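You operate a simulated robot arm through the tools that you are given. There is no shell and no other tool.

You are at the controls of a simulated robot arm. One attempt, no reset.

JOB
Load the pine basket into the small still, start its water, then set the heat to high.
Fine: the dome waits on the cork mat and is back on before the heat. Set down upright: what you pick out.

It is judged by the outcome, as a careful person would: the job done as asked, and still so three seconds after it is handed in. It fails if anything else is knocked over, pushed out of place, dropped, spilled or broken.

ROBOT AND FRAMES
A 6-joint arm with a two-finger parallel gripper, fixed in place. Base frame: the origin is on the floor under the middle of its stand, x ahead of it, y to its left, z up; the work surface is at about z = 800. Lengths are in mm, angles in degrees, forces in N, time in s.
With the tool pointing down near the work surface it reaches from about 340 to 760 mm from the base axis. Its first joint turns from -66.0 to 66.0 degrees. Payload 2.45 kg.
The TCP is the grasp point between the finger pads, 24 mm short of the fingertips. In the tool frame z runs along the fingers and y along their closing line. The gripper opens to 68 mm. The fingers are 17 mm wide and 10 mm thick; the gripper's body (40 by 70 mm) begins 41 mm behind the TCP.
Orientation is that of the tool frame in the base frame, as a unit quaternion [x, y, z, w]. With the fingers straight down and closing along the base's y, the tool's x points along the base's -x, its y along +y and its z along -z.

CONTROLS
- The arm moves only by the tool send_rows. Its argument "rows" is one flat list of numbers, 6 for each row, row after row: the shift along the tool's x, y, z in units of 25 mm (1.0 is 25 mm), then the turn, a rotation vector about the tool's x, y, z in units of 5 degrees (1.0 is 5 degrees). In form: [x, y, z, ax, ay, az, x, y, z, ax, ay, az, ...]. A call has 1 to 20 rows; each row shifts and turns the commanded pose from where the row before left it, along the tool's axes as they then stand. "hand" is the opening, from 0 (shut) to 1 (fully open), set as the call begins (left out, the last holds). A call with a number of a shift or a turn outside -1 to 1 is refused whole. A row lasts 0.2 s, in which the tool goes at most 50 mm and 8.6 degrees; a call with a longer step from one row to the next is refused whole, and so is a gripper value outside its range. Where a pose cannot be reached the arm comes as near as it can. A force on the tool above 60 N (or 10 N above the force at the start of the call, whichever is more), or a blocked arm, ends the call early, and 0.2 s more pass. Each finger travels about 108 mm/s and halts on what it meets, pressing with about 35 N; the grip force reading is that of the motor and also rises with nothing between the fingers. The clock runs only during rows and for 0.2 s after the last one: add rows that do not move to give the fingers time. The reply holds the time, the measured pose of the TCP, the force on the tool along the base axes, the opening and the grip force, in the units named above and with some noise, with the torque about the TCP (base axes, N m) and any sound that the robot's microphone picked up.
- Cameras (640 x 400 px; columns grow to the right, rows downward): "scene" is fixed at [175.4, 438.3, 1459.8]; the picture's right is [-0.62, -0.79, 0.00], its down [-0.55, 0.43, -0.71] and it looks along [0.56, -0.44, -0.70] (base axes); focal length 329 px, centre (320, 200). "wrist" rides on the gripper at [84, 11, -75] in the tool frame; the picture's right is [-0.13, 0.99, 0.00], its down [-0.60, -0.08, -0.79] and it looks along [-0.79, -0.10, 0.61] (tool axes); focal length 251 px, centre (320, 200). There is no depth. A picture from a camera that has moved, and an enlarged one, comes with that camera's place and axes in the base frame and with its lens. The place of the scene camera against the robot may be out by one fixed shift of up to 18 mm in any direction.
- snapshot(camera): a new picture of that camera. No time passes.
- close_up(camera, box): a new picture of the part [left, top, right, bottom] of that camera's present view, enlarged. No time passes.
- close_job(): hands the job in; it is judged then, once.

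Places have to be worked out from the pictures, the camera data and where the tool is seen. Open the gripper and draw the arm clear of the work before you hand the job in, unless the task says otherwise.

The tools are called after ">>>" as name(argument=value, ...) on one line, values as JSON. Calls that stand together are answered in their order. send_rows: Moves the arm, as the interface text tells. Its arguments: {"type":"object","properties":{"rows":{"type":"array","items":{"type":"number"}},"hand":{"type":"number"}},"required":["rows"]} The other tools are called the same way: snapshot (camera) takes a picture; close_up (camera, box) takes an enlarged picture of a part of a camera's view; close_job () hands the job in.

At the start:

```text
t: 0.0
ee_pos: [466.6, 54.7, 1139.0]
orientation: [-0.001, 1.0, 0.0, 0.001]
ft_force: [-0.2, -0.4, 0.7]
ft_torque: [-0.01, 0.01, 0.0]
gripper_width: 68.0
finger_force: 0.2
```

scene: 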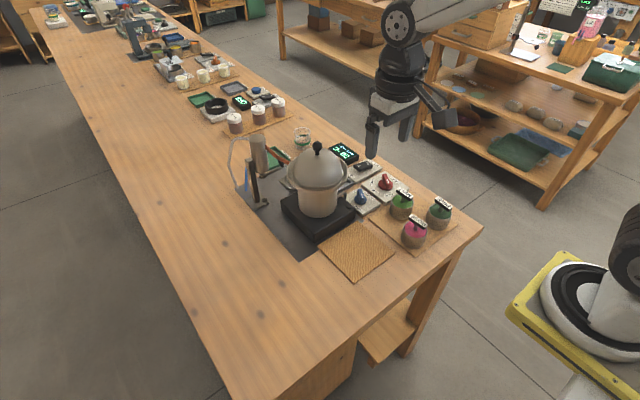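
wrist: 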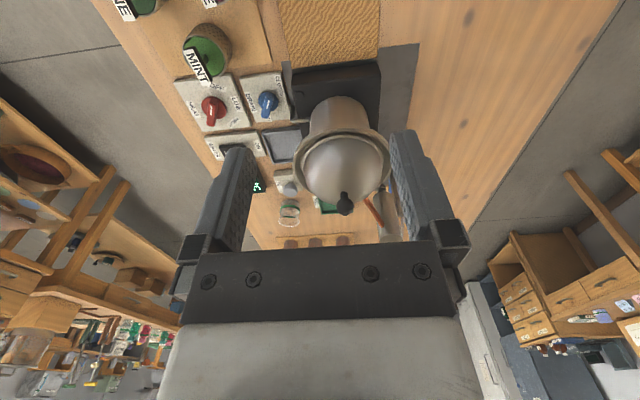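

The pictures show the still with its dome, a cork mat, three labelled baskets and several knobs. I'll take enlarged views to read the labels and locate everything.

>>> close_up(camera="scene", box=[220, 120, 380, 220])

>>> close_up(camera="scene", box=[320, 140, 480, 240])

>>> close_up(camera="scene", box=[240, 180, 400, 280])

>>> close_up(camera="wrist", box=[80, 0, 320, 150])

>>> close_up(camera="wrist", box=[200, 90, 440, 240])

```text
4.00 times, centred on (300, 170) of scene
camera zoom: at [175.4, 438.3, 1459.8], right [-0.62, -0.79, 0.0], down [-0.55, 0.43, -0.71], along [0.56, -0.44, -0.7], focal length 1317 px, centre (400, 320)
```

zoom: 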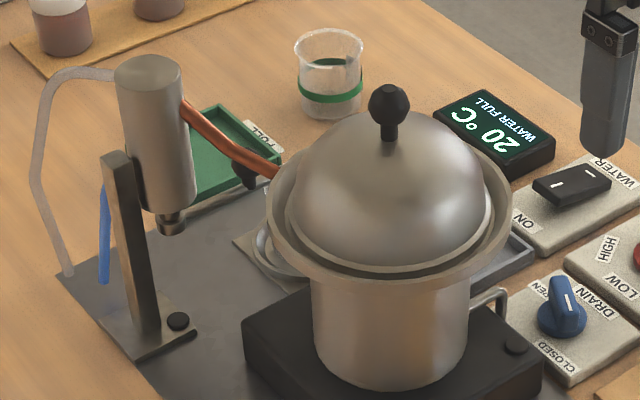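

```text
4.00 times, centred on (400, 190) of scene
camera zoom: at [175.4, 438.3, 1459.8], right [-0.62, -0.79, 0.0], down [-0.55, 0.43, -0.71], along [0.56, -0.44, -0.7], focal length 1317 px, centre (0, 240)
```

zoom: 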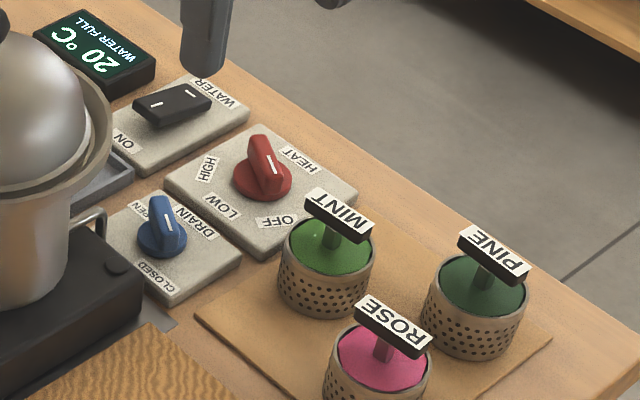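

```text
4.00 times, centred on (320, 230) of scene
camera zoom: at [175.4, 438.3, 1459.8], right [-0.62, -0.79, 0.0], down [-0.55, 0.43, -0.71], along [0.56, -0.44, -0.7], focal length 1317 px, centre (320, 80)
```

zoom: 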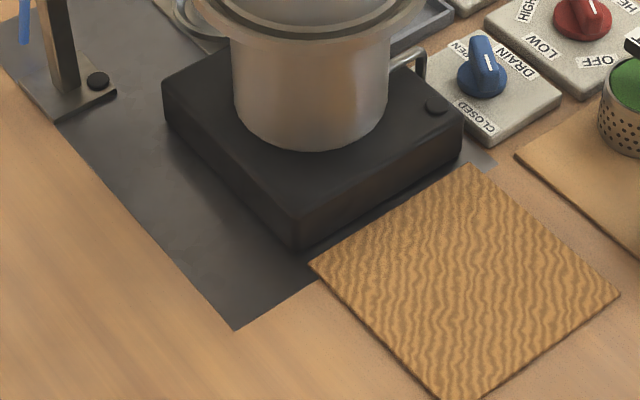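

```text
2.67 times, centred on (200, 75) of wrist
camera zoom: at [382.6, 66.0, 1214.3], right [0.13, 0.99, 0.0], down [0.6, -0.08, 0.79], along [0.79, -0.1, -0.61], focal length 670 px, centre (640, 533)
```

zoom: 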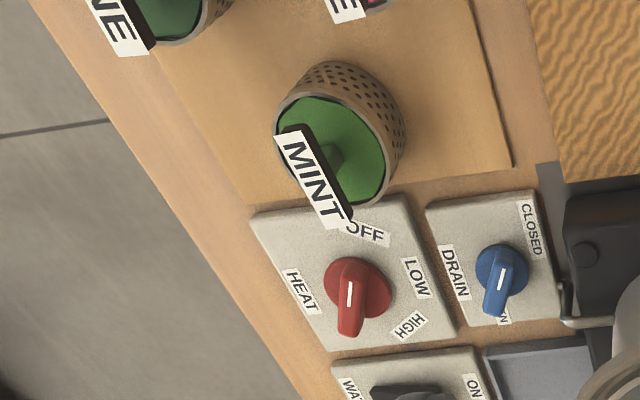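

```text
2.67 times, centred on (320, 165) of wrist
camera zoom: at [382.6, 66.0, 1214.3], right [0.13, 0.99, 0.0], down [0.6, -0.08, 0.79], along [0.79, -0.1, -0.61], focal length 670 px, centre (320, 293)
```

zoom: 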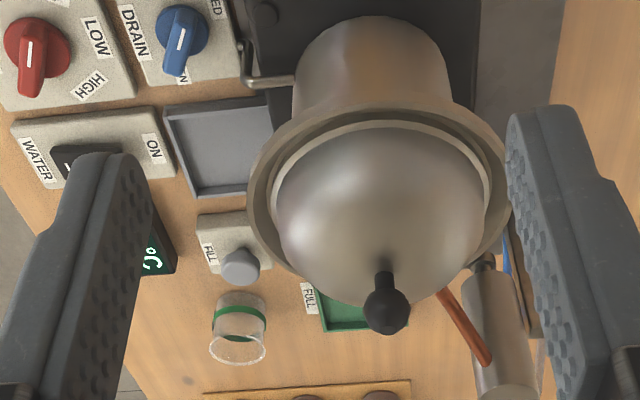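

I need finer detail on the knobs' pointers, the rocker, the display and the pipe next to the dome. More enlargements before moving.

>>> close_up(camera="scene", box=[340, 150, 420, 200])

>>> close_up(camera="scene", box=[340, 180, 400, 218])

>>> close_up(camera="scene", box=[225, 125, 305, 175])

>>> close_up(camera="wrist", box=[170, 60, 300, 140])

>>> close_up(camera="wrist", box=[260, 140, 420, 240])

>>> close_up(camera="scene", box=[150, 60, 310, 160])

```text
8.00 times, centred on (380, 175) of scene
camera zoom: at [175.4, 438.3, 1459.8], right [-0.62, -0.79, 0.0], down [-0.55, 0.43, -0.71], along [0.56, -0.44, -0.7], focal length 2634 px, centre (-160, 400)
```

zoom: 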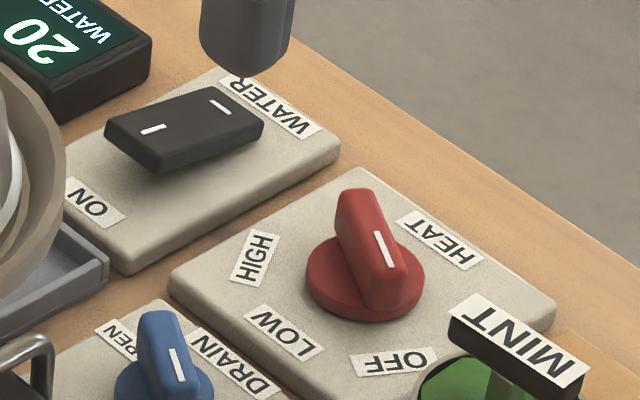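

```text
10.53 times, centred on (370, 199) of scene
camera zoom: at [175.4, 438.3, 1459.8], right [-0.62, -0.79, 0.0], down [-0.55, 0.43, -0.71], along [0.56, -0.44, -0.7], focal length 3465 px, centre (-206, 210)
```

zoom: 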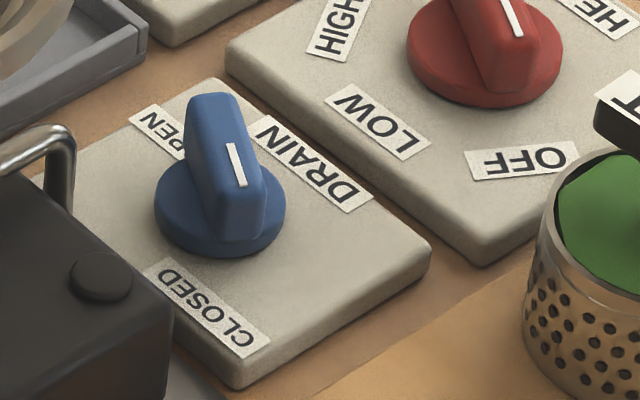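

```text
8.00 times, centred on (265, 150) of scene
camera zoom: at [175.4, 438.3, 1459.8], right [-0.62, -0.79, 0.0], down [-0.55, 0.43, -0.71], along [0.56, -0.44, -0.7], focal length 2634 px, centre (760, 600)
```

zoom: 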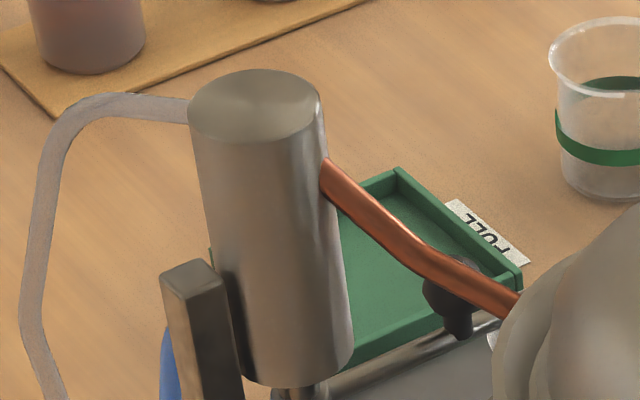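

```text
4.92 times, centred on (235, 100) of wrist
camera zoom: at [382.6, 66.0, 1214.3], right [0.13, 0.99, 0.0], down [0.6, -0.08, 0.79], along [0.79, -0.1, -0.61], focal length 1238 px, centre (738, 692)
```

zoom: 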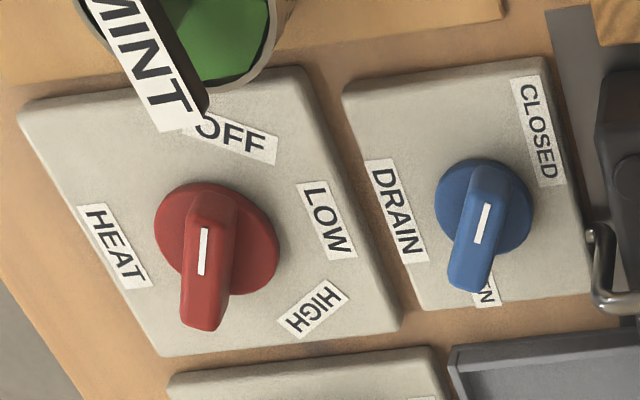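

```text
4.00 times, centred on (340, 190) of wrist
camera zoom: at [382.6, 66.0, 1214.3], right [0.13, 0.99, 0.0], down [0.6, -0.08, 0.79], along [0.79, -0.1, -0.61], focal length 1006 px, centre (240, 240)
```

zoom: 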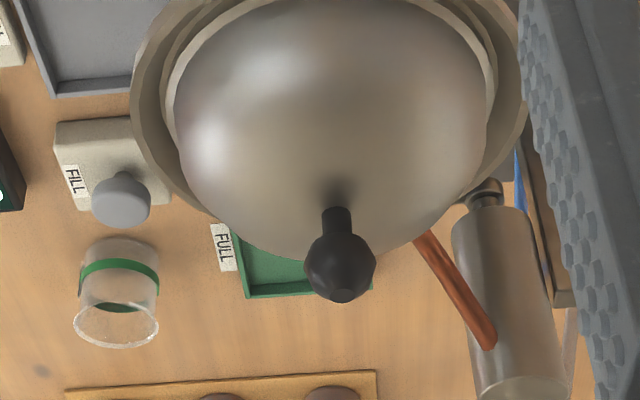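

```text
4.00 times, centred on (230, 110) of scene
camera zoom: at [175.4, 438.3, 1459.8], right [-0.62, -0.79, 0.0], down [-0.55, 0.43, -0.71], along [0.56, -0.44, -0.7], focal length 1317 px, centre (680, 560)
```

zoom: 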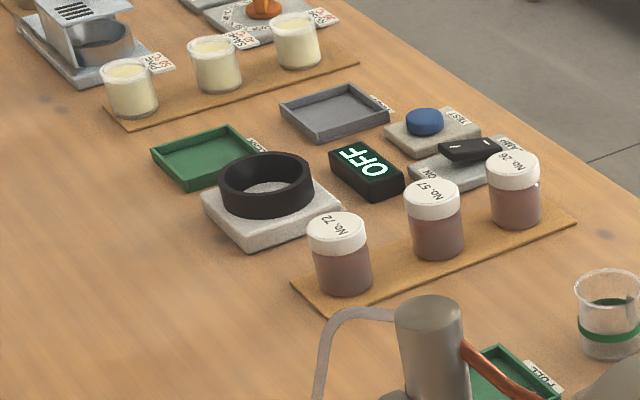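

The drain knob's mark points to CLOSED, the heat knob's to OFF, and the display reads WATER FULL. The lower end of the copper pipe is hidden behind the dome, so I'll fly high to the left of the still and look there before touching anything.

>>> send_rows(rows=[-0.893, 0.767, -0.267, 0, 0, 0, -0.893, 0.767, -0.267, 0, 0, 0, -0.893, 0.767, -0.267, 0, 0, 0, -0.893, 0.767, -0.267, 0, 0, 0, -0.893, 0.767, -0.267, 0, 0, 0, -0.893, 0.767, -0.267, 0, 0, 0], hand=1)

>>> snapshot(camera="wrist")

>>> snapshot(camera="scene")

```text
t: 1.4
ee_pos: [599.4, 173.5, 1180.4]
orientation: [0.0, 1.0, 0.0, 0.001]
ft_force: [-0.4, -0.1, -0.2]
ft_torque: [0.03, 0.02, 0.03]
gripper_width: 68.1
finger_force: 0.1
```

```text
taken
camera wrist: at [515.6, 183.7, 1255.7], right [0.13, 0.99, 0.0], down [0.6, -0.08, 0.79], along [0.79, -0.1, -0.61], focal length 251 px, centre (320, 200)
```

wrist: 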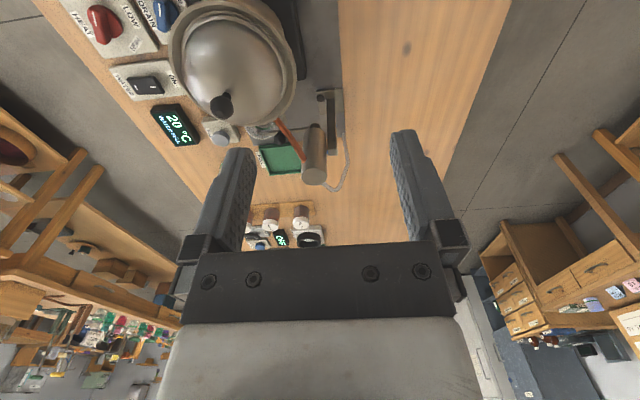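

```text
taken
```

scene: 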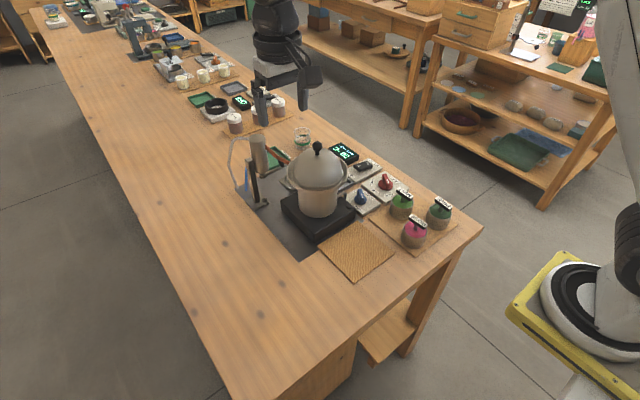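

Now I can see the gap between dome and condenser. Zooming in on the pipe's end, the dome rim and the panel.

>>> close_up(camera="wrist", box=[230, 70, 370, 200])

>>> close_up(camera="wrist", box=[150, 0, 310, 130])

>>> close_up(camera="scene", box=[320, 130, 400, 180])

```text
3.08 times, centred on (300, 135) of wrist
camera zoom: at [515.6, 183.7, 1255.7], right [0.13, 0.99, 0.0], down [0.6, -0.08, 0.79], along [0.79, -0.1, -0.61], focal length 774 px, centre (382, 400)
```

zoom: 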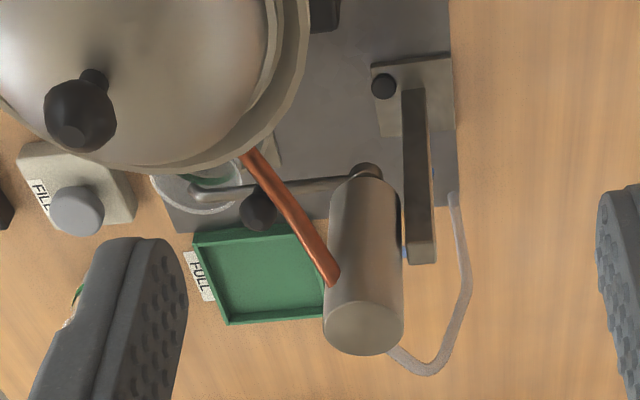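

```text
3.08 times, centred on (230, 65) of wrist
camera zoom: at [515.6, 183.7, 1255.7], right [0.13, 0.99, 0.0], down [0.6, -0.08, 0.79], along [0.79, -0.1, -0.61], focal length 774 px, centre (597, 615)
```

zoom: 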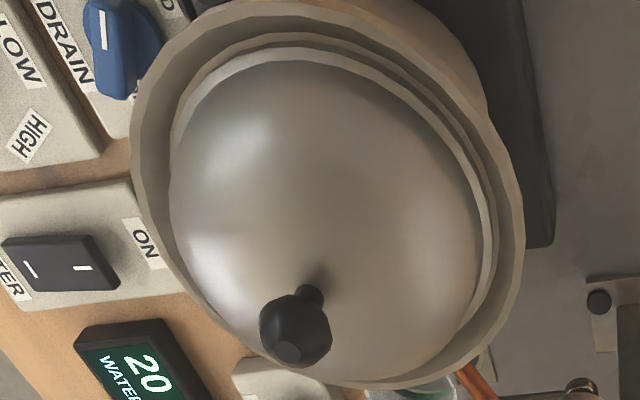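

```text
8.00 times, centred on (360, 155) of scene
camera zoom: at [175.4, 438.3, 1459.8], right [-0.62, -0.79, 0.0], down [-0.55, 0.43, -0.71], along [0.56, -0.44, -0.7], focal length 2634 px, centre (0, 560)
```

zoom: 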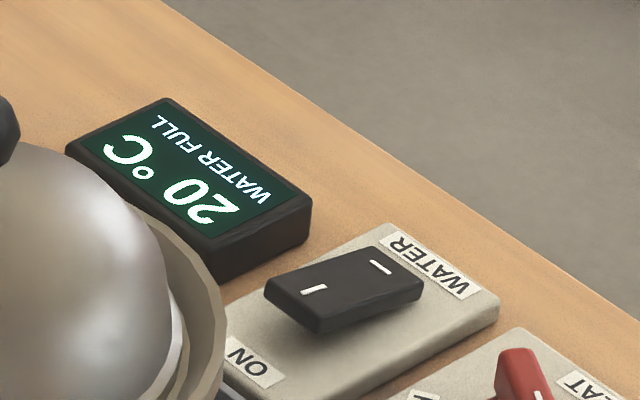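

Triangulating the two wrist views puts the dome's ball knob at about (650, 64, 1022). The pipe stays outside the dome's seat, so a straight lift is clear. I'll move above the knob at a safe height to refine this.

>>> send_rows(rows=[-0.405, -0.876, 0.4, 0, 0, 0, -0.405, -0.876, 0.4, 0, 0, 0, -0.405, -0.876, 0.4, 0, 0, 0, -0.405, -0.876, 0.4, 0, 0, 0, -0.405, -0.876, 0.4, 0, 0, 0, 0, 0, 0.4, 0, 0, 0], hand=1)

>>> snapshot(camera="wrist")

>>> close_up(camera="scene", box=[240, 80, 400, 180])

>>> close_up(camera="wrist", box=[260, 40, 380, 115])

```text
t: 2.8
ee_pos: [652.2, 60.5, 1118.6]
orientation: [-0.001, 1.0, 0.0, 0.001]
ft_force: [0.0, 0.7, -0.1]
ft_torque: [0.0, -0.03, 0.01]
gripper_width: 68.1
finger_force: 0.0
```

```text
taken
camera wrist: at [567.5, 70.6, 1194.7], right [0.13, 0.99, 0.0], down [0.6, -0.08, 0.79], along [0.79, -0.1, -0.61], focal length 251 px, centre (320, 200)
```

wrist: 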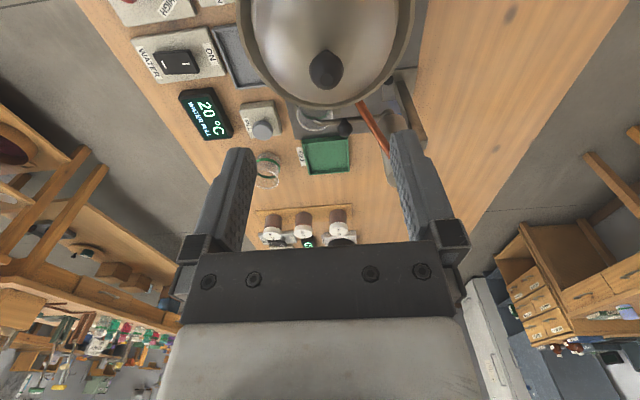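

```text
4.00 times, centred on (320, 130) of scene
camera zoom: at [175.4, 438.2, 1459.8], right [-0.62, -0.79, 0.0], down [-0.55, 0.43, -0.71], along [0.56, -0.44, -0.7], focal length 1317 px, centre (320, 480)
```

zoom: 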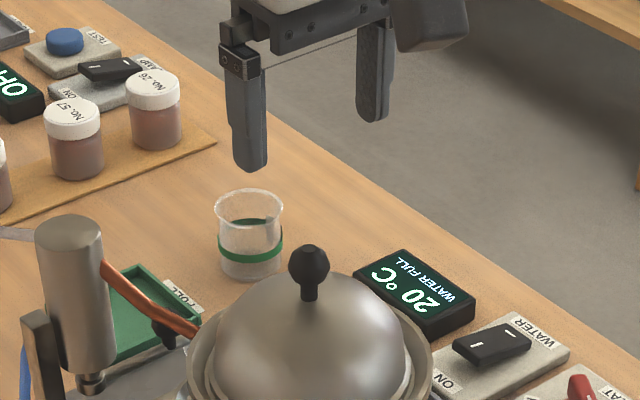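

```text
5.33 times, centred on (320, 78) of wrist
camera zoom: at [567.5, 70.6, 1194.7], right [0.13, 0.99, 0.0], down [0.6, -0.08, 0.79], along [0.79, -0.1, -0.61], focal length 1341 px, centre (320, 853)
```

zoom: 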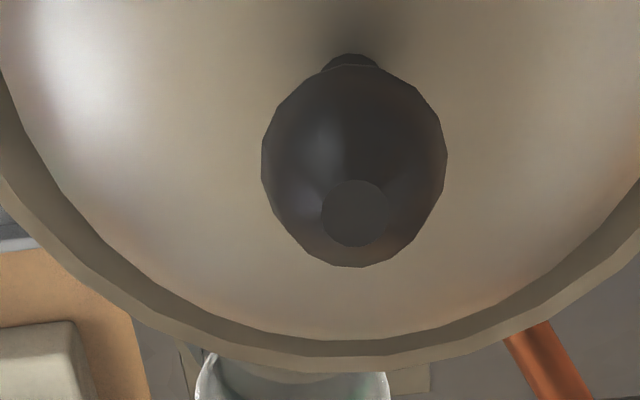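

The new view agrees: ball knob centre near (649.5, 64.3, 1022), about 24 mm wide, with the fingers open well around it. I lower so the pads straddle it, with the tips staying above the dome's shell.

>>> send_rows(rows=[0.034, 0.1, 0.6, 0, 0, 0, 0.034, 0.072, 0.6, 0, 0, 0, 0, 0, 0.6, 0, 0, 0, 0, 0, 0.6, 0, 0, 0, 0, 0, 0.4, 0, 0, 0, 0, 0, 0, 0, 0, 0], hand=1)

>>> close_up(camera="scene", box=[260, 100, 380, 175])

>>> snapshot(camera="wrist")

```text
t: 4.2
ee_pos: [649.5, 64.8, 1048.8]
orientation: [-0.001, 1.0, 0.0, 0.001]
ft_force: [0.3, 0.0, -0.7]
ft_torque: [-0.02, -0.02, 0.01]
gripper_width: 68.1
finger_force: 0.0
```

```text
5.33 times, centred on (320, 138) of scene
camera zoom: at [175.4, 438.3, 1459.8], right [-0.62, -0.79, 0.0], down [-0.55, 0.43, -0.71], along [0.56, -0.44, -0.7], focal length 1756 px, centre (320, 533)
```

zoom: 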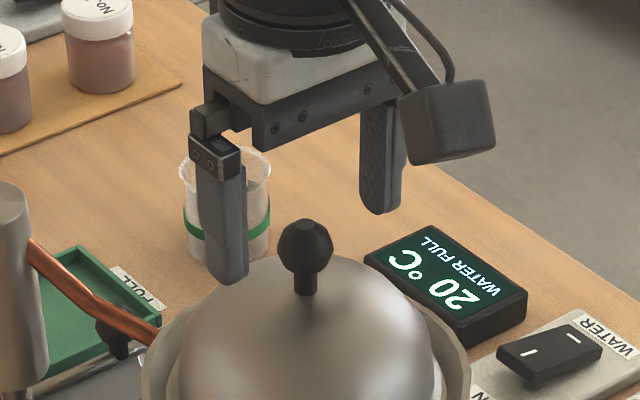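

```text
taken
camera wrist: at [564.9, 75.5, 1124.0], right [0.13, 0.99, 0.0], down [0.6, -0.08, 0.79], along [0.79, -0.1, -0.61], focal length 251 px, centre (320, 200)
```

wrist: 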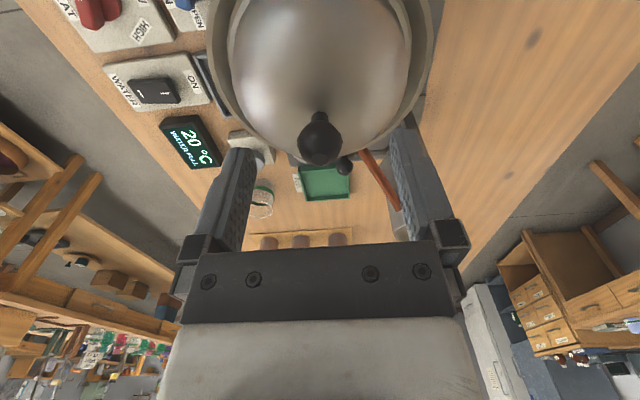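

The fingers straddle the knob evenly. I lower the last 22 mm and check before closing.

>>> send_rows(rows=[0.02, 0, 0.3, 0, 0, 0, 0.02, 0, 0.3, 0, 0, 0, 0, 0, 0.3, 0, 0, 0, 0, 0, 0, 0, 0, 0], hand=1)

>>> close_up(camera="scene", box=[260, 100, 380, 175])

>>> close_up(camera="wrist", box=[200, 60, 440, 240])

```text
t: 5.2
ee_pos: [648.9, 67.1, 1026.4]
orientation: [-0.002, 1.0, 0.0, 0.001]
ft_force: [0.5, -0.3, 0.2]
ft_torque: [-0.01, -0.03, 0.03]
gripper_width: 68.1
finger_force: 0.1
```

```text
5.33 times, centred on (320, 138) of scene
camera zoom: at [175.4, 438.3, 1459.8], right [-0.62, -0.79, 0.0], down [-0.55, 0.43, -0.71], along [0.56, -0.44, -0.7], focal length 1756 px, centre (320, 533)
```

zoom: 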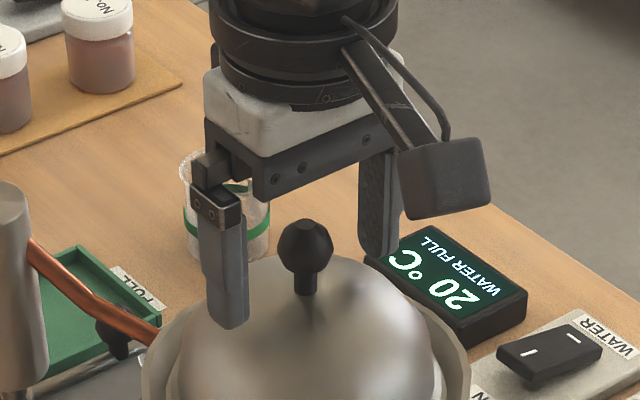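

```text
2.22 times, centred on (320, 150) of wrist
camera zoom: at [564.1, 76.7, 1102.7], right [0.13, 0.99, 0.0], down [0.6, -0.08, 0.79], along [0.79, -0.1, -0.61], focal length 559 px, centre (320, 311)
```

zoom: 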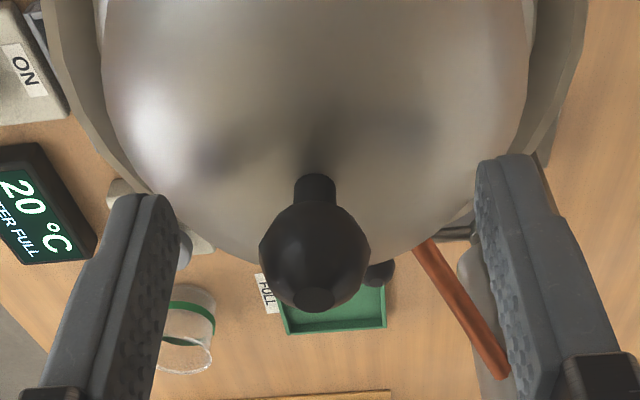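

The pads are around the ball, tips clear of the shell. I nudge 1 mm to centre on it and close, holding still while the fingers travel.

>>> send_rows(rows=[0, -0.04, 0, 0, 0, 0, 0, 0, 0, 0, 0, 0, 0, 0, 0, 0, 0, 0, 0, 0, 0, 0, 0, 0, 0, 0, 0, 0, 0, 0], hand=0)

>>> close_up(camera="scene", box=[260, 100, 380, 175])

>>> close_up(camera="wrist", box=[200, 60, 440, 240])

```text
t: 6.4
ee_pos: [648.0, 65.4, 1026.6]
orientation: [-0.001, 1.0, 0.0, 0.0]
ft_force: [-0.1, -0.8, -0.5]
ft_torque: [-0.03, 0.06, -0.01]
gripper_width: 23.1
finger_force: 35.0
```

```text
5.33 times, centred on (320, 138) of scene
camera zoom: at [175.4, 438.3, 1459.8], right [-0.62, -0.79, 0.0], down [-0.55, 0.43, -0.71], along [0.56, -0.44, -0.7], focal length 1756 px, centre (320, 533)
```

zoom: 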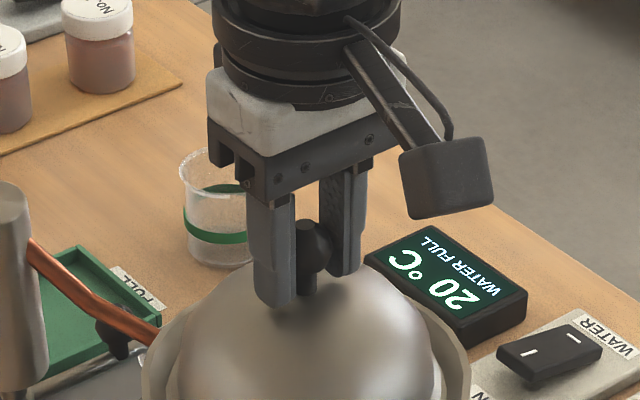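

```text
2.22 times, centred on (320, 150) of wrist
camera zoom: at [563.8, 75.6, 1102.6], right [0.13, 0.99, 0.0], down [0.6, -0.08, 0.79], along [0.79, -0.1, -0.61], focal length 559 px, centre (320, 311)
```

zoom: 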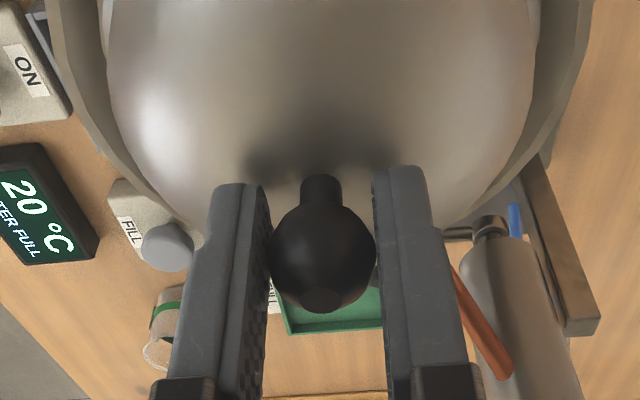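

Gripped on the ball at 23 mm with 35 N. I lift slowly straight up 20 mm first and check the load.

>>> send_rows(rows=[0, 0, -0.2, 0, 0, 0, 0, 0, -0.2, 0, 0, 0, 0, 0, -0.2, 0, 0, 0, 0, 0, -0.2, 0, 0, 0, 0, 0, 0, 0, 0, 0], hand=0)

>>> snapshot(camera="scene")

>>> close_up(camera="scene", box=[240, 100, 400, 220])

```text
t: 7.6
ee_pos: [649.6, 65.6, 1046.5]
orientation: [0.0, 1.0, 0.0, 0.001]
ft_force: [-0.3, -0.2, -2.6]
ft_torque: [0.01, -0.01, 0.02]
gripper_width: 23.4
finger_force: 35.0
```

```text
taken
```

scene: 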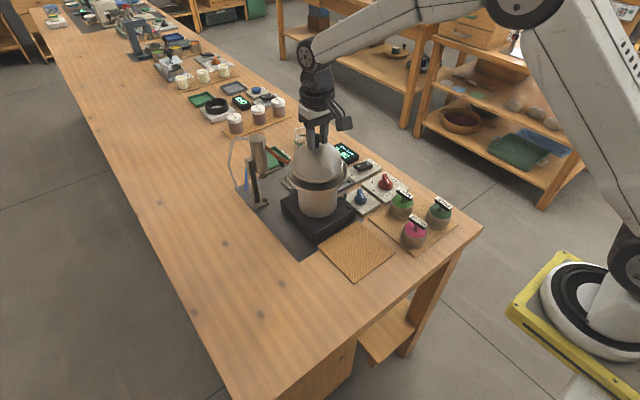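

```text
3.33 times, centred on (320, 160) of scene
camera zoom: at [175.4, 438.3, 1459.8], right [-0.62, -0.79, 0.0], down [-0.55, 0.43, -0.71], along [0.56, -0.44, -0.7], focal length 1097 px, centre (320, 333)
```

zoom: 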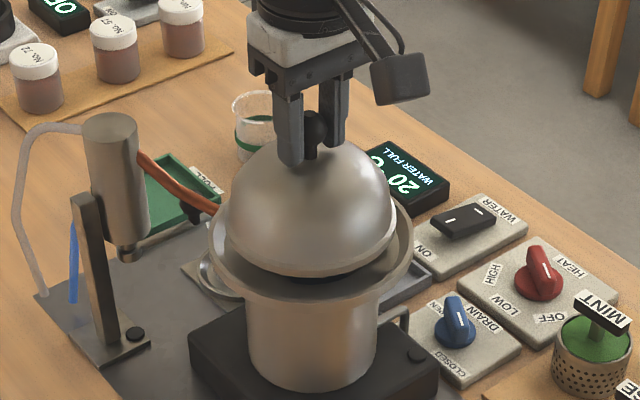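

The dome lifts free and weighs only about 2.5 N. I raise it 65 mm more, well clear of the flange, then check.

>>> send_rows(rows=[0, 0, -0.4, 0, 0, 0, 0, 0, -0.6, 0, 0, 0, 0, 0, -0.6, 0, 0, 0, 0, 0, -0.6, 0, 0, 0, 0, 0, -0.4, 0, 0, 0, 0, 0, 0, 0, 0, 0], hand=0)

>>> close_up(camera="scene", box=[240, 80, 400, 220])

>>> snapshot(camera="wrist")

```text
t: 9.0
ee_pos: [649.4, 66.9, 1110.9]
orientation: [-0.002, 1.0, 0.0, 0.001]
ft_force: [0.4, -0.3, -1.2]
ft_torque: [-0.03, -0.04, 0.0]
gripper_width: 23.3
finger_force: 35.3
```

```text
2.86 times, centred on (320, 150) of scene
camera zoom: at [175.4, 438.3, 1459.8], right [-0.62, -0.79, 0.0], down [-0.55, 0.43, -0.71], along [0.56, -0.44, -0.7], focal length 941 px, centre (320, 343)
```

zoom: 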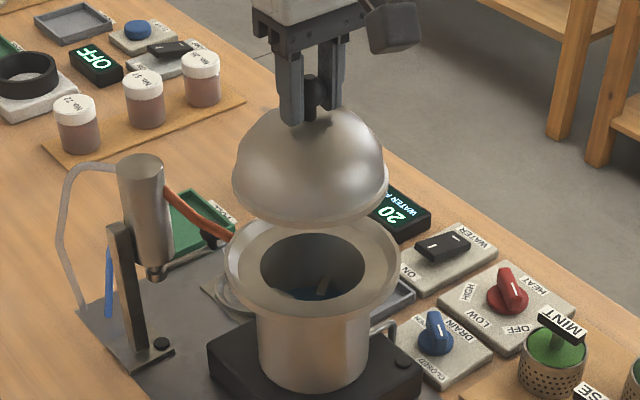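

```text
taken
camera wrist: at [564.4, 76.6, 1187.2], right [0.13, 0.99, 0.0], down [0.6, -0.08, 0.79], along [0.79, -0.1, -0.61], focal length 251 px, centre (320, 200)
```

wrist: 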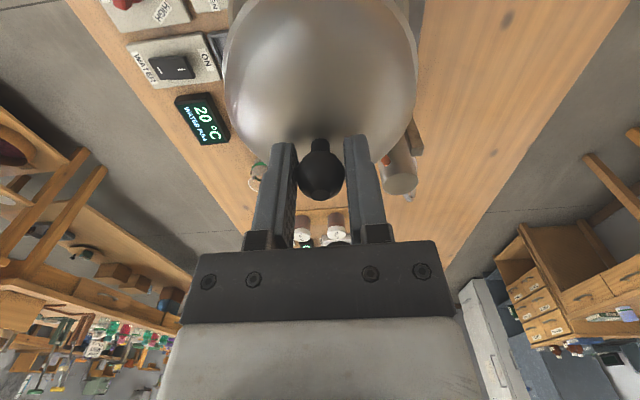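

Inside the pot I can make out a basket already sitting there, which will have to come out first. Now I carry the dome back over the cork mat, whose centre I place at about (496, 66).

>>> send_rows(rows=[0.4, 0, 0, 0, 0, 0, 0.8, 0, 0, 0, 0, 0, 0.9, 0, 0, 0, 0, 0, 0.9, 0, 0, 0, 0, 0, 0.9, 0, 0, 0, 0, 0, 0.9, 0, 0, 0, 0, 0, 0.8, 0, 0, 0, 0, 0, 0.54, 0, 0, 0, 0, 0, 0, 0, 0, 0, 0, 0], hand=0)

>>> snapshot(camera="scene")

>>> close_up(camera="scene", box=[240, 120, 400, 220])

>>> snapshot(camera="wrist")

```text
t: 11.0
ee_pos: [493.2, 65.1, 1110.6]
orientation: [0.0, 1.0, 0.0, 0.001]
ft_force: [-0.1, 1.0, -2.9]
ft_torque: [-0.01, 0.0, 0.02]
gripper_width: 23.1
finger_force: 35.8
```

```text
taken
```

scene: 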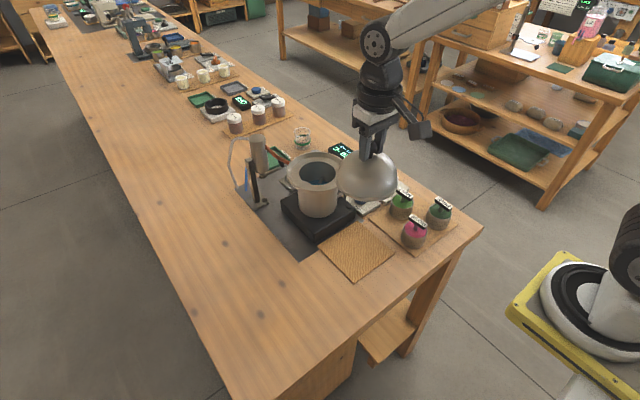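

```text
4.00 times, centred on (320, 170) of scene
camera zoom: at [175.4, 438.3, 1459.8], right [-0.62, -0.79, 0.0], down [-0.55, 0.43, -0.71], along [0.56, -0.44, -0.7], focal length 1317 px, centre (320, 320)
```

zoom: 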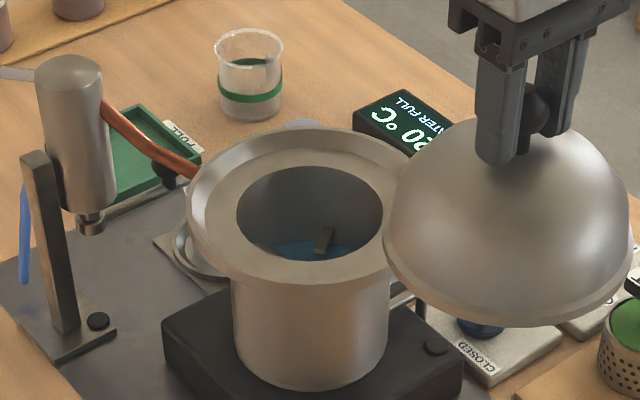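

```text
taken
camera wrist: at [408.6, 75.2, 1187.4], right [0.13, 0.99, 0.0], down [0.6, -0.08, 0.79], along [0.79, -0.1, -0.61], focal length 251 px, centre (320, 200)
```

wrist: 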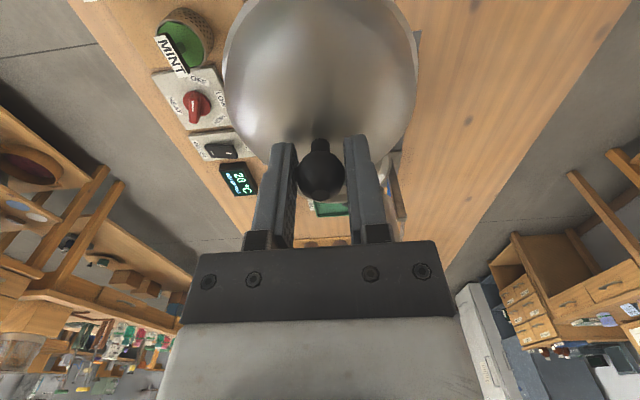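

The dome hangs level over the mat. I lower it to about 25 mm above where I expect touchdown (TCP around 930), then check.

>>> send_rows(rows=[-0.08, 0, 0.4, 0, 0, 0, 0, 0, 0.8, 0, 0, 0, 0, 0, 0.8, 0, 0, 0, 0, 0, 0.8, 0, 0, 0, 0, 0, 0.8, 0, 0, 0, 0, 0, 0.8, 0, 0, 0, 0, 0, 0.8, 0, 0, 0, 0, 0, 0.8, 0, 0, 0, 0, 0, 0.8, 0, 0, 0, 0, 0, 0.3, 0, 0, 0, 0, 0, 0, 0, 0, 0], hand=0)

>>> close_up(camera="scene", box=[280, 160, 440, 290])

```text
t: 13.4
ee_pos: [498.4, 64.8, 934.0]
orientation: [-0.001, 1.0, 0.0, 0.001]
ft_force: [0.1, 0.5, -2.6]
ft_torque: [0.0, -0.01, 0.01]
gripper_width: 23.0
finger_force: 34.7
```

```text
3.08 times, centred on (360, 225) of scene
camera zoom: at [175.4, 438.3, 1459.8], right [-0.62, -0.79, 0.0], down [-0.55, 0.43, -0.71], along [0.56, -0.44, -0.7], focal length 1013 px, centre (197, 123)
```

zoom: 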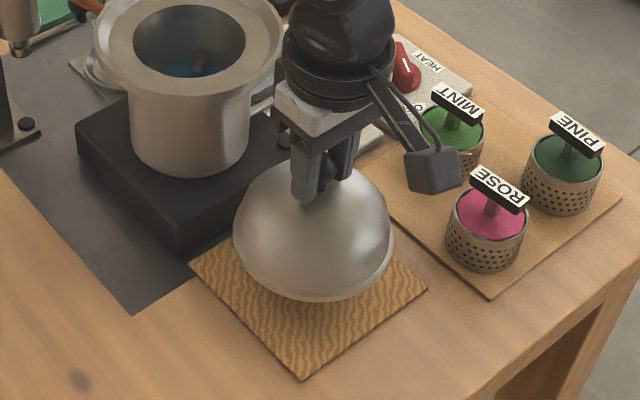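

The dome is centred over the mat, seemingly 25–35 mm above it. I lower in small steps, watching the force for touchdown.

>>> send_rows(rows=[0, 0, 0.2, 0, 0, 0, 0, 0, 0.2, 0, 0, 0, 0, 0, 0.15, 0, 0, 0, 0, 0, 0.15, 0, 0, 0, 0, 0, 0, 0, 0, 0], hand=0)

>>> close_up(camera="scene", box=[300, 180, 420, 280])

```text
t: 14.6
ee_pos: [497.0, 65.7, 915.2]
orientation: [-0.001, 1.0, 0.001, 0.001]
ft_force: [0.6, 0.1, -1.0]
ft_torque: [-0.01, -0.03, 0.01]
gripper_width: 23.3
finger_force: 35.0
```

```text
4.00 times, centred on (360, 230) of scene
camera zoom: at [175.4, 438.3, 1459.8], right [-0.62, -0.79, 0.0], down [-0.55, 0.43, -0.71], along [0.56, -0.44, -0.7], focal length 1317 px, centre (160, 80)
```

zoom: 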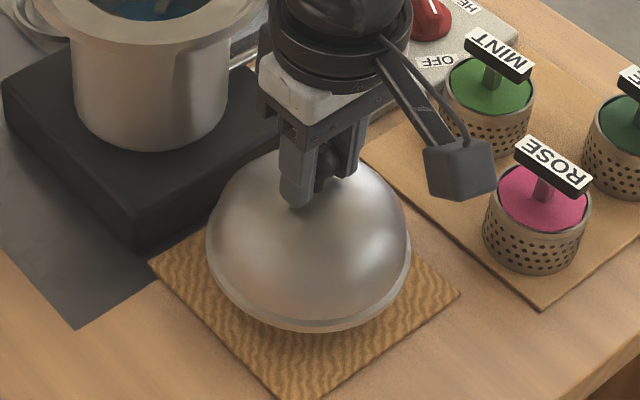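

No contact shown yet. I continue downward in 2 mm steps.

>>> send_rows(rows=[0, 0, 0.08, 0, 0, 0, 0, 0, 0.08, 0, 0, 0, 0, 0, 0.08, 0, 0, 0, 0, 0, 0, 0, 0, 0], hand=0)

```text
t: 15.6
ee_pos: [496.6, 64.4, 909.4]
orientation: [-0.001, 1.0, 0.0, 0.0]
ft_force: [-0.6, 0.2, -3.0]
ft_torque: [-0.01, 0.01, 0.0]
gripper_width: 23.2
finger_force: 35.4
```

Still hanging free (-3 N). Continuing down in small steps.

>>> send_rows(rows=[0, 0, 0.08, 0, 0, 0, 0, 0, 0.08, 0, 0, 0, 0, 0, 0, 0, 0, 0], hand=0)

>>> close_up(camera="scene", box=[310, 200, 410, 275])

```text
t: 16.4
ee_pos: [497.3, 64.6, 905.6]
orientation: [-0.001, 1.0, 0.0, 0.001]
ft_force: [-0.1, 0.1, -3.2]
ft_torque: [0.05, 0.01, -0.01]
gripper_width: 23.2
finger_force: 35.1
```

```text
5.33 times, centred on (360, 238) of scene
camera zoom: at [175.4, 438.3, 1459.8], right [-0.62, -0.79, 0.0], down [-0.55, 0.43, -0.71], along [0.56, -0.44, -0.7], focal length 1756 px, centre (107, 0)
```

zoom: 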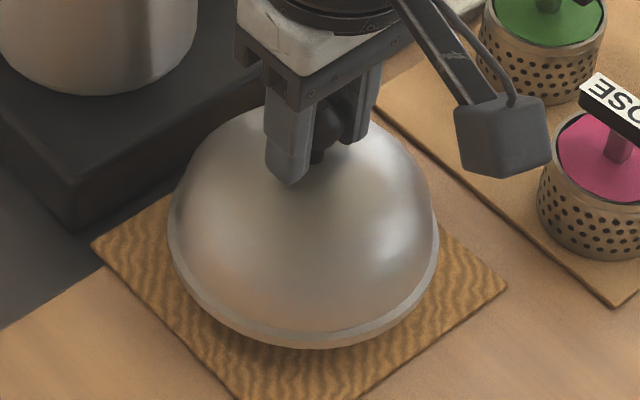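

The rim still appears some 10–20 mm above the mat. I keep lowering in small steps.

>>> send_rows(rows=[0, 0, 0.1, 0, 0, 0, 0, 0, 0.1, 0, 0, 0, 0, 0, 0.1, 0, 0, 0, 0, 0, 0, 0, 0, 0], hand=0)

>>> close_up(camera="scene", box=[310, 200, 410, 275])

```text
t: 17.4
ee_pos: [497.1, 64.9, 898.5]
orientation: [-0.001, 1.0, 0.001, 0.001]
ft_force: [0.3, 1.0, -1.2]
ft_torque: [-0.02, -0.02, 0.04]
gripper_width: 23.2
finger_force: 34.9
```

```text
5.33 times, centred on (360, 238) of scene
camera zoom: at [175.4, 438.3, 1459.8], right [-0.62, -0.79, 0.0], down [-0.55, 0.43, -0.71], along [0.56, -0.44, -0.7], focal length 1756 px, centre (107, 0)
```

zoom: 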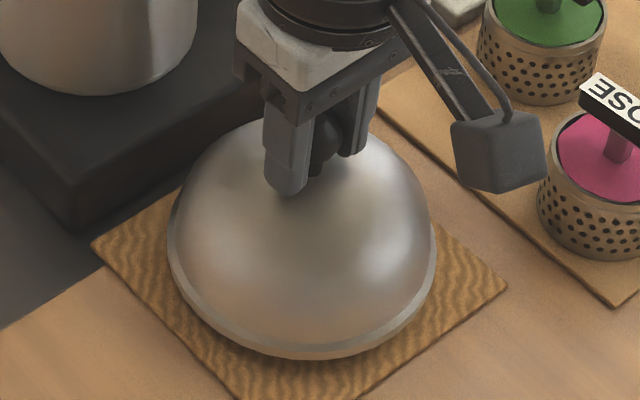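

Still free. Next few small steps down.

>>> send_rows(rows=[0, 0, 0.08, 0, 0, 0, 0, 0, 0.08, 0, 0, 0, 0, 0, 0, 0, 0, 0], hand=0)

>>> close_up(camera="scene", box=[310, 200, 410, 275])

```text
t: 18.2
ee_pos: [496.2, 64.5, 894.7]
orientation: [0.0, 1.0, 0.0, 0.001]
ft_force: [-0.1, -0.2, -2.1]
ft_torque: [-0.02, 0.02, 0.0]
gripper_width: 23.3
finger_force: 35.4
```

```text
5.33 times, centred on (360, 238) of scene
camera zoom: at [175.4, 438.3, 1459.8], right [-0.62, -0.79, 0.0], down [-0.55, 0.43, -0.71], along [0.56, -0.44, -0.7], focal length 1756 px, centre (107, 0)
```

zoom: 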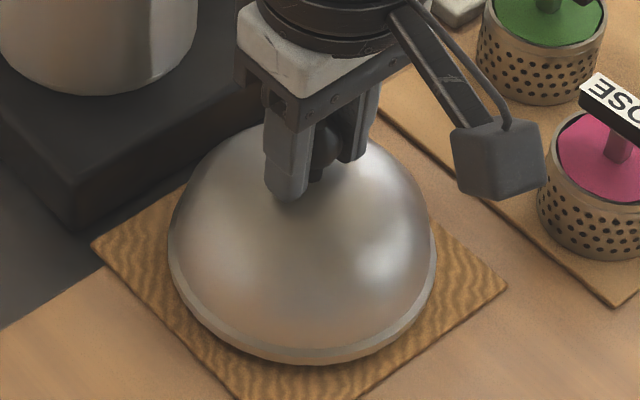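

Still no contact. Continuing with 2 mm steps.

>>> send_rows(rows=[0, 0, 0.08, 0, 0, 0, 0, 0, 0.08, 0, 0, 0, 0, 0, 0, 0, 0, 0], hand=0)

>>> close_up(camera="scene", box=[310, 200, 410, 275])

```text
t: 19.0
ee_pos: [497.4, 66.0, 890.0]
orientation: [-0.001, 1.0, 0.001, 0.001]
ft_force: [-0.2, 0.0, -2.0]
ft_torque: [-0.02, 0.01, 0.01]
gripper_width: 23.3
finger_force: 35.1
```

```text
5.33 times, centred on (360, 238) of scene
camera zoom: at [175.4, 438.3, 1459.8], right [-0.62, -0.79, 0.0], down [-0.55, 0.43, -0.71], along [0.56, -0.44, -0.7], focal length 1756 px, centre (107, 0)
```

zoom: 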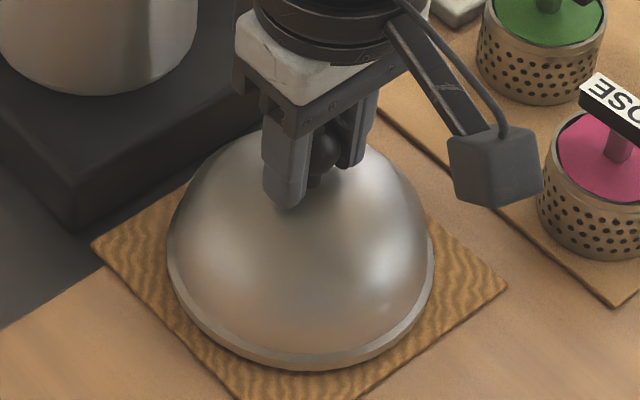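

The rim is nearly at the mat. Two more small steps, watching force.

>>> send_rows(rows=[0, 0, 0.06, 0, 0, 0, 0, 0, 0.06, 0, 0, 0, 0, 0, 0, 0, 0, 0], hand=0)

```text
t: 19.8
ee_pos: [499.3, 64.9, 886.6]
orientation: [-0.001, 1.0, 0.0, 0.001]
ft_force: [-0.3, -0.4, -2.4]
ft_torque: [0.01, -0.01, 0.01]
gripper_width: 23.4
finger_force: 34.7
```

Still hanging; a few more millimetres.

>>> send_rows(rows=[0, 0, 0.06, 0, 0, 0, 0, 0, 0.06, 0, 0, 0, 0, 0, 0, 0, 0, 0], hand=0)

>>> close_up(camera="scene", box=[310, 200, 410, 275])

```text
t: 20.6
ee_pos: [498.7, 64.7, 883.4]
orientation: [-0.001, 1.0, 0.001, 0.001]
ft_force: [-8.0, -1.3, 24.9]
ft_torque: [-0.02, 0.05, -0.02]
gripper_width: 22.8
finger_force: 35.2
```

```text
5.33 times, centred on (360, 238) of scene
camera zoom: at [174.8, 438.2, 1459.9], right [-0.62, -0.79, 0.0], down [-0.55, 0.43, -0.71], along [0.56, -0.44, -0.7], focal length 1756 px, centre (107, 0)
```

zoom: 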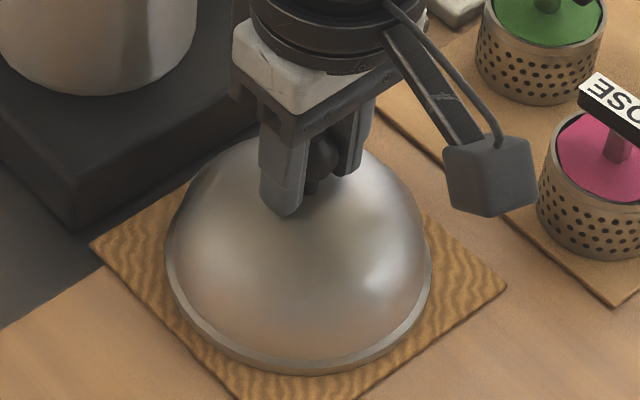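

Touchdown: +25 N upward, dome rim resting on the mat with TCP at about 884. I relieve the press by about 1 mm, then open the fingers.

>>> send_rows(rows=[0, 0, -0.05, 0, 0, 0, 0, 0, 0, 0, 0, 0], hand=0)

>>> send_rows(rows=[0, 0, 0, 0, 0, 0, 0, 0, 0, 0, 0, 0, 0, 0, 0, 0, 0, 0, 0, 0, 0, 0, 0, 0], hand=1)

>>> close_up(camera="scene", box=[310, 200, 410, 275])

>>> snapshot(camera="wrist")

```text
t: 21.2
ee_pos: [496.9, 64.8, 885.0]
orientation: [-0.001, 1.0, 0.0, 0.0]
ft_force: [0.1, -0.6, -1.9]
ft_torque: [0.01, 0.03, -0.03]
gripper_width: 23.1
finger_force: 35.3
```

```text
t: 22.2
ee_pos: [498.0, 65.2, 885.4]
orientation: [-0.001, 1.0, 0.0, 0.001]
ft_force: [0.0, 0.4, 0.2]
ft_torque: [0.01, 0.02, -0.02]
gripper_width: 68.1
finger_force: 0.1
```

```text
5.33 times, centred on (360, 238) of scene
camera zoom: at [175.4, 438.3, 1459.8], right [-0.62, -0.79, 0.0], down [-0.55, 0.43, -0.71], along [0.56, -0.44, -0.7], focal length 1756 px, centre (107, 0)
```

zoom: 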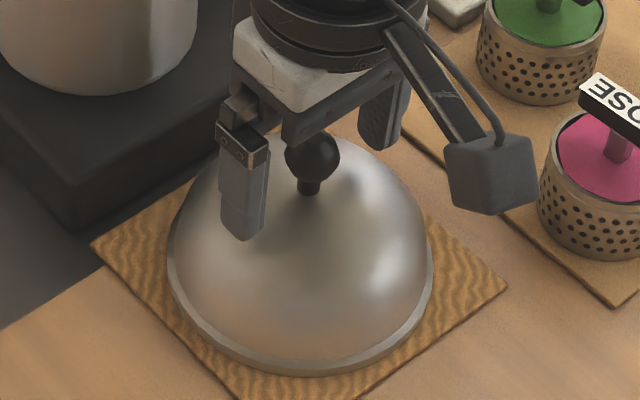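

```text
taken
camera wrist: at [413.5, 75.5, 961.7], right [0.13, 0.99, 0.0], down [0.6, -0.08, 0.79], along [0.79, -0.1, -0.61], focal length 251 px, centre (320, 200)
```

wrist: 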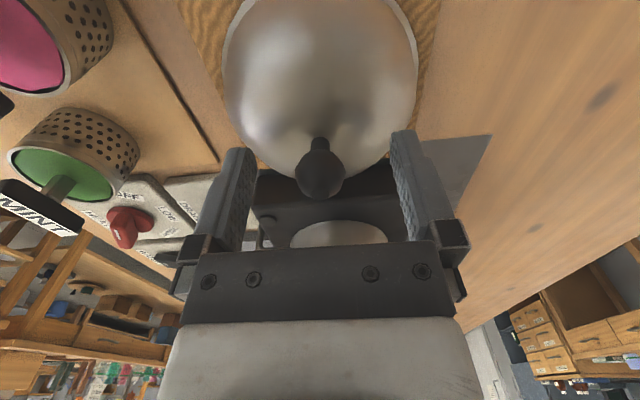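

The dome stands upright on the mat, free of the gripper. I withdraw straight up and look into the open pot.

>>> send_rows(rows=[0, 0, -0.5, 0, 0, 0, 0, 0, -1, 0, 0, 0, 0, 0, -1, 0, 0, 0, 0, 0, -1, 0, 0, 0, 0, 0, -1, 0, 0, 0, 0, 0, -1, 0, 0, 0, 0, 0, -1, 0, 0, 0, 0, 0, -1, 0, 0, 0, 0, 0, -1, 0, 0, 0, 0, 0, -1, 0, 0, 0, 0, 0, -1, 0, 0, 0], hand=1)

>>> close_up(camera="scene", box=[280, 145, 360, 195])

>>> snapshot(camera="wrist")

>>> snapshot(camera="scene")

```text
t: 24.6
ee_pos: [497.1, 64.6, 1148.4]
orientation: [-0.001, 1.0, 0.001, 0.0]
ft_force: [-0.3, -0.1, 0.3]
ft_torque: [-0.01, 0.01, -0.01]
gripper_width: 68.1
finger_force: 0.0
```

```text
8.00 times, centred on (320, 170) of scene
camera zoom: at [175.4, 438.3, 1459.8], right [-0.62, -0.79, 0.0], down [-0.55, 0.43, -0.71], along [0.56, -0.44, -0.7], focal length 2634 px, centre (320, 440)
```

zoom: 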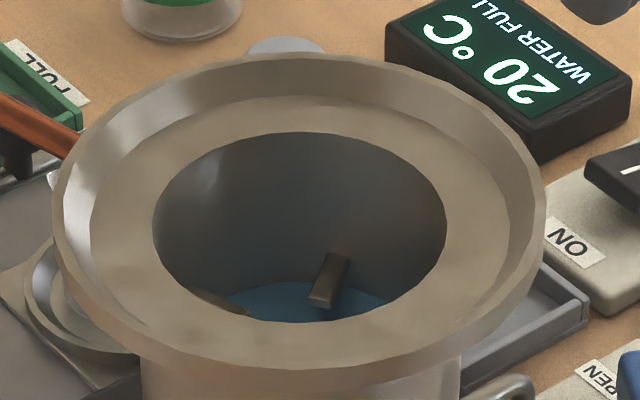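

```text
taken
camera wrist: at [413.0, 74.2, 1223.9], right [0.13, 0.99, 0.0], down [0.6, -0.08, 0.79], along [0.79, -0.1, -0.61], focal length 251 px, centre (320, 200)
```

wrist: 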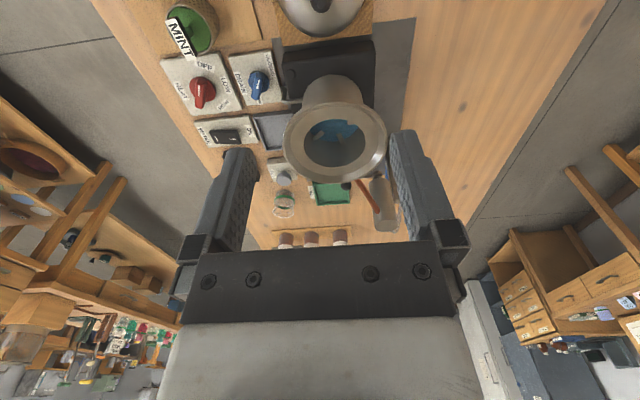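

```text
taken
```

scene: 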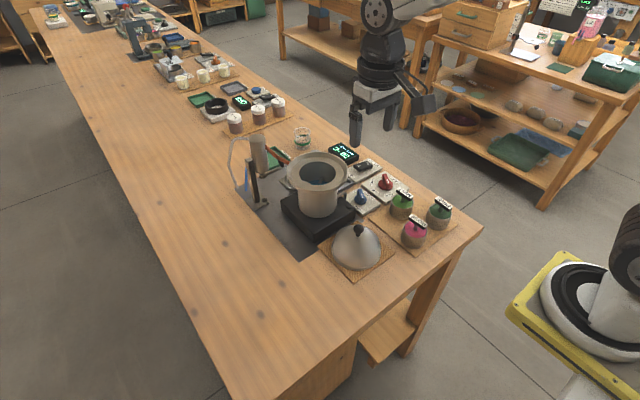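

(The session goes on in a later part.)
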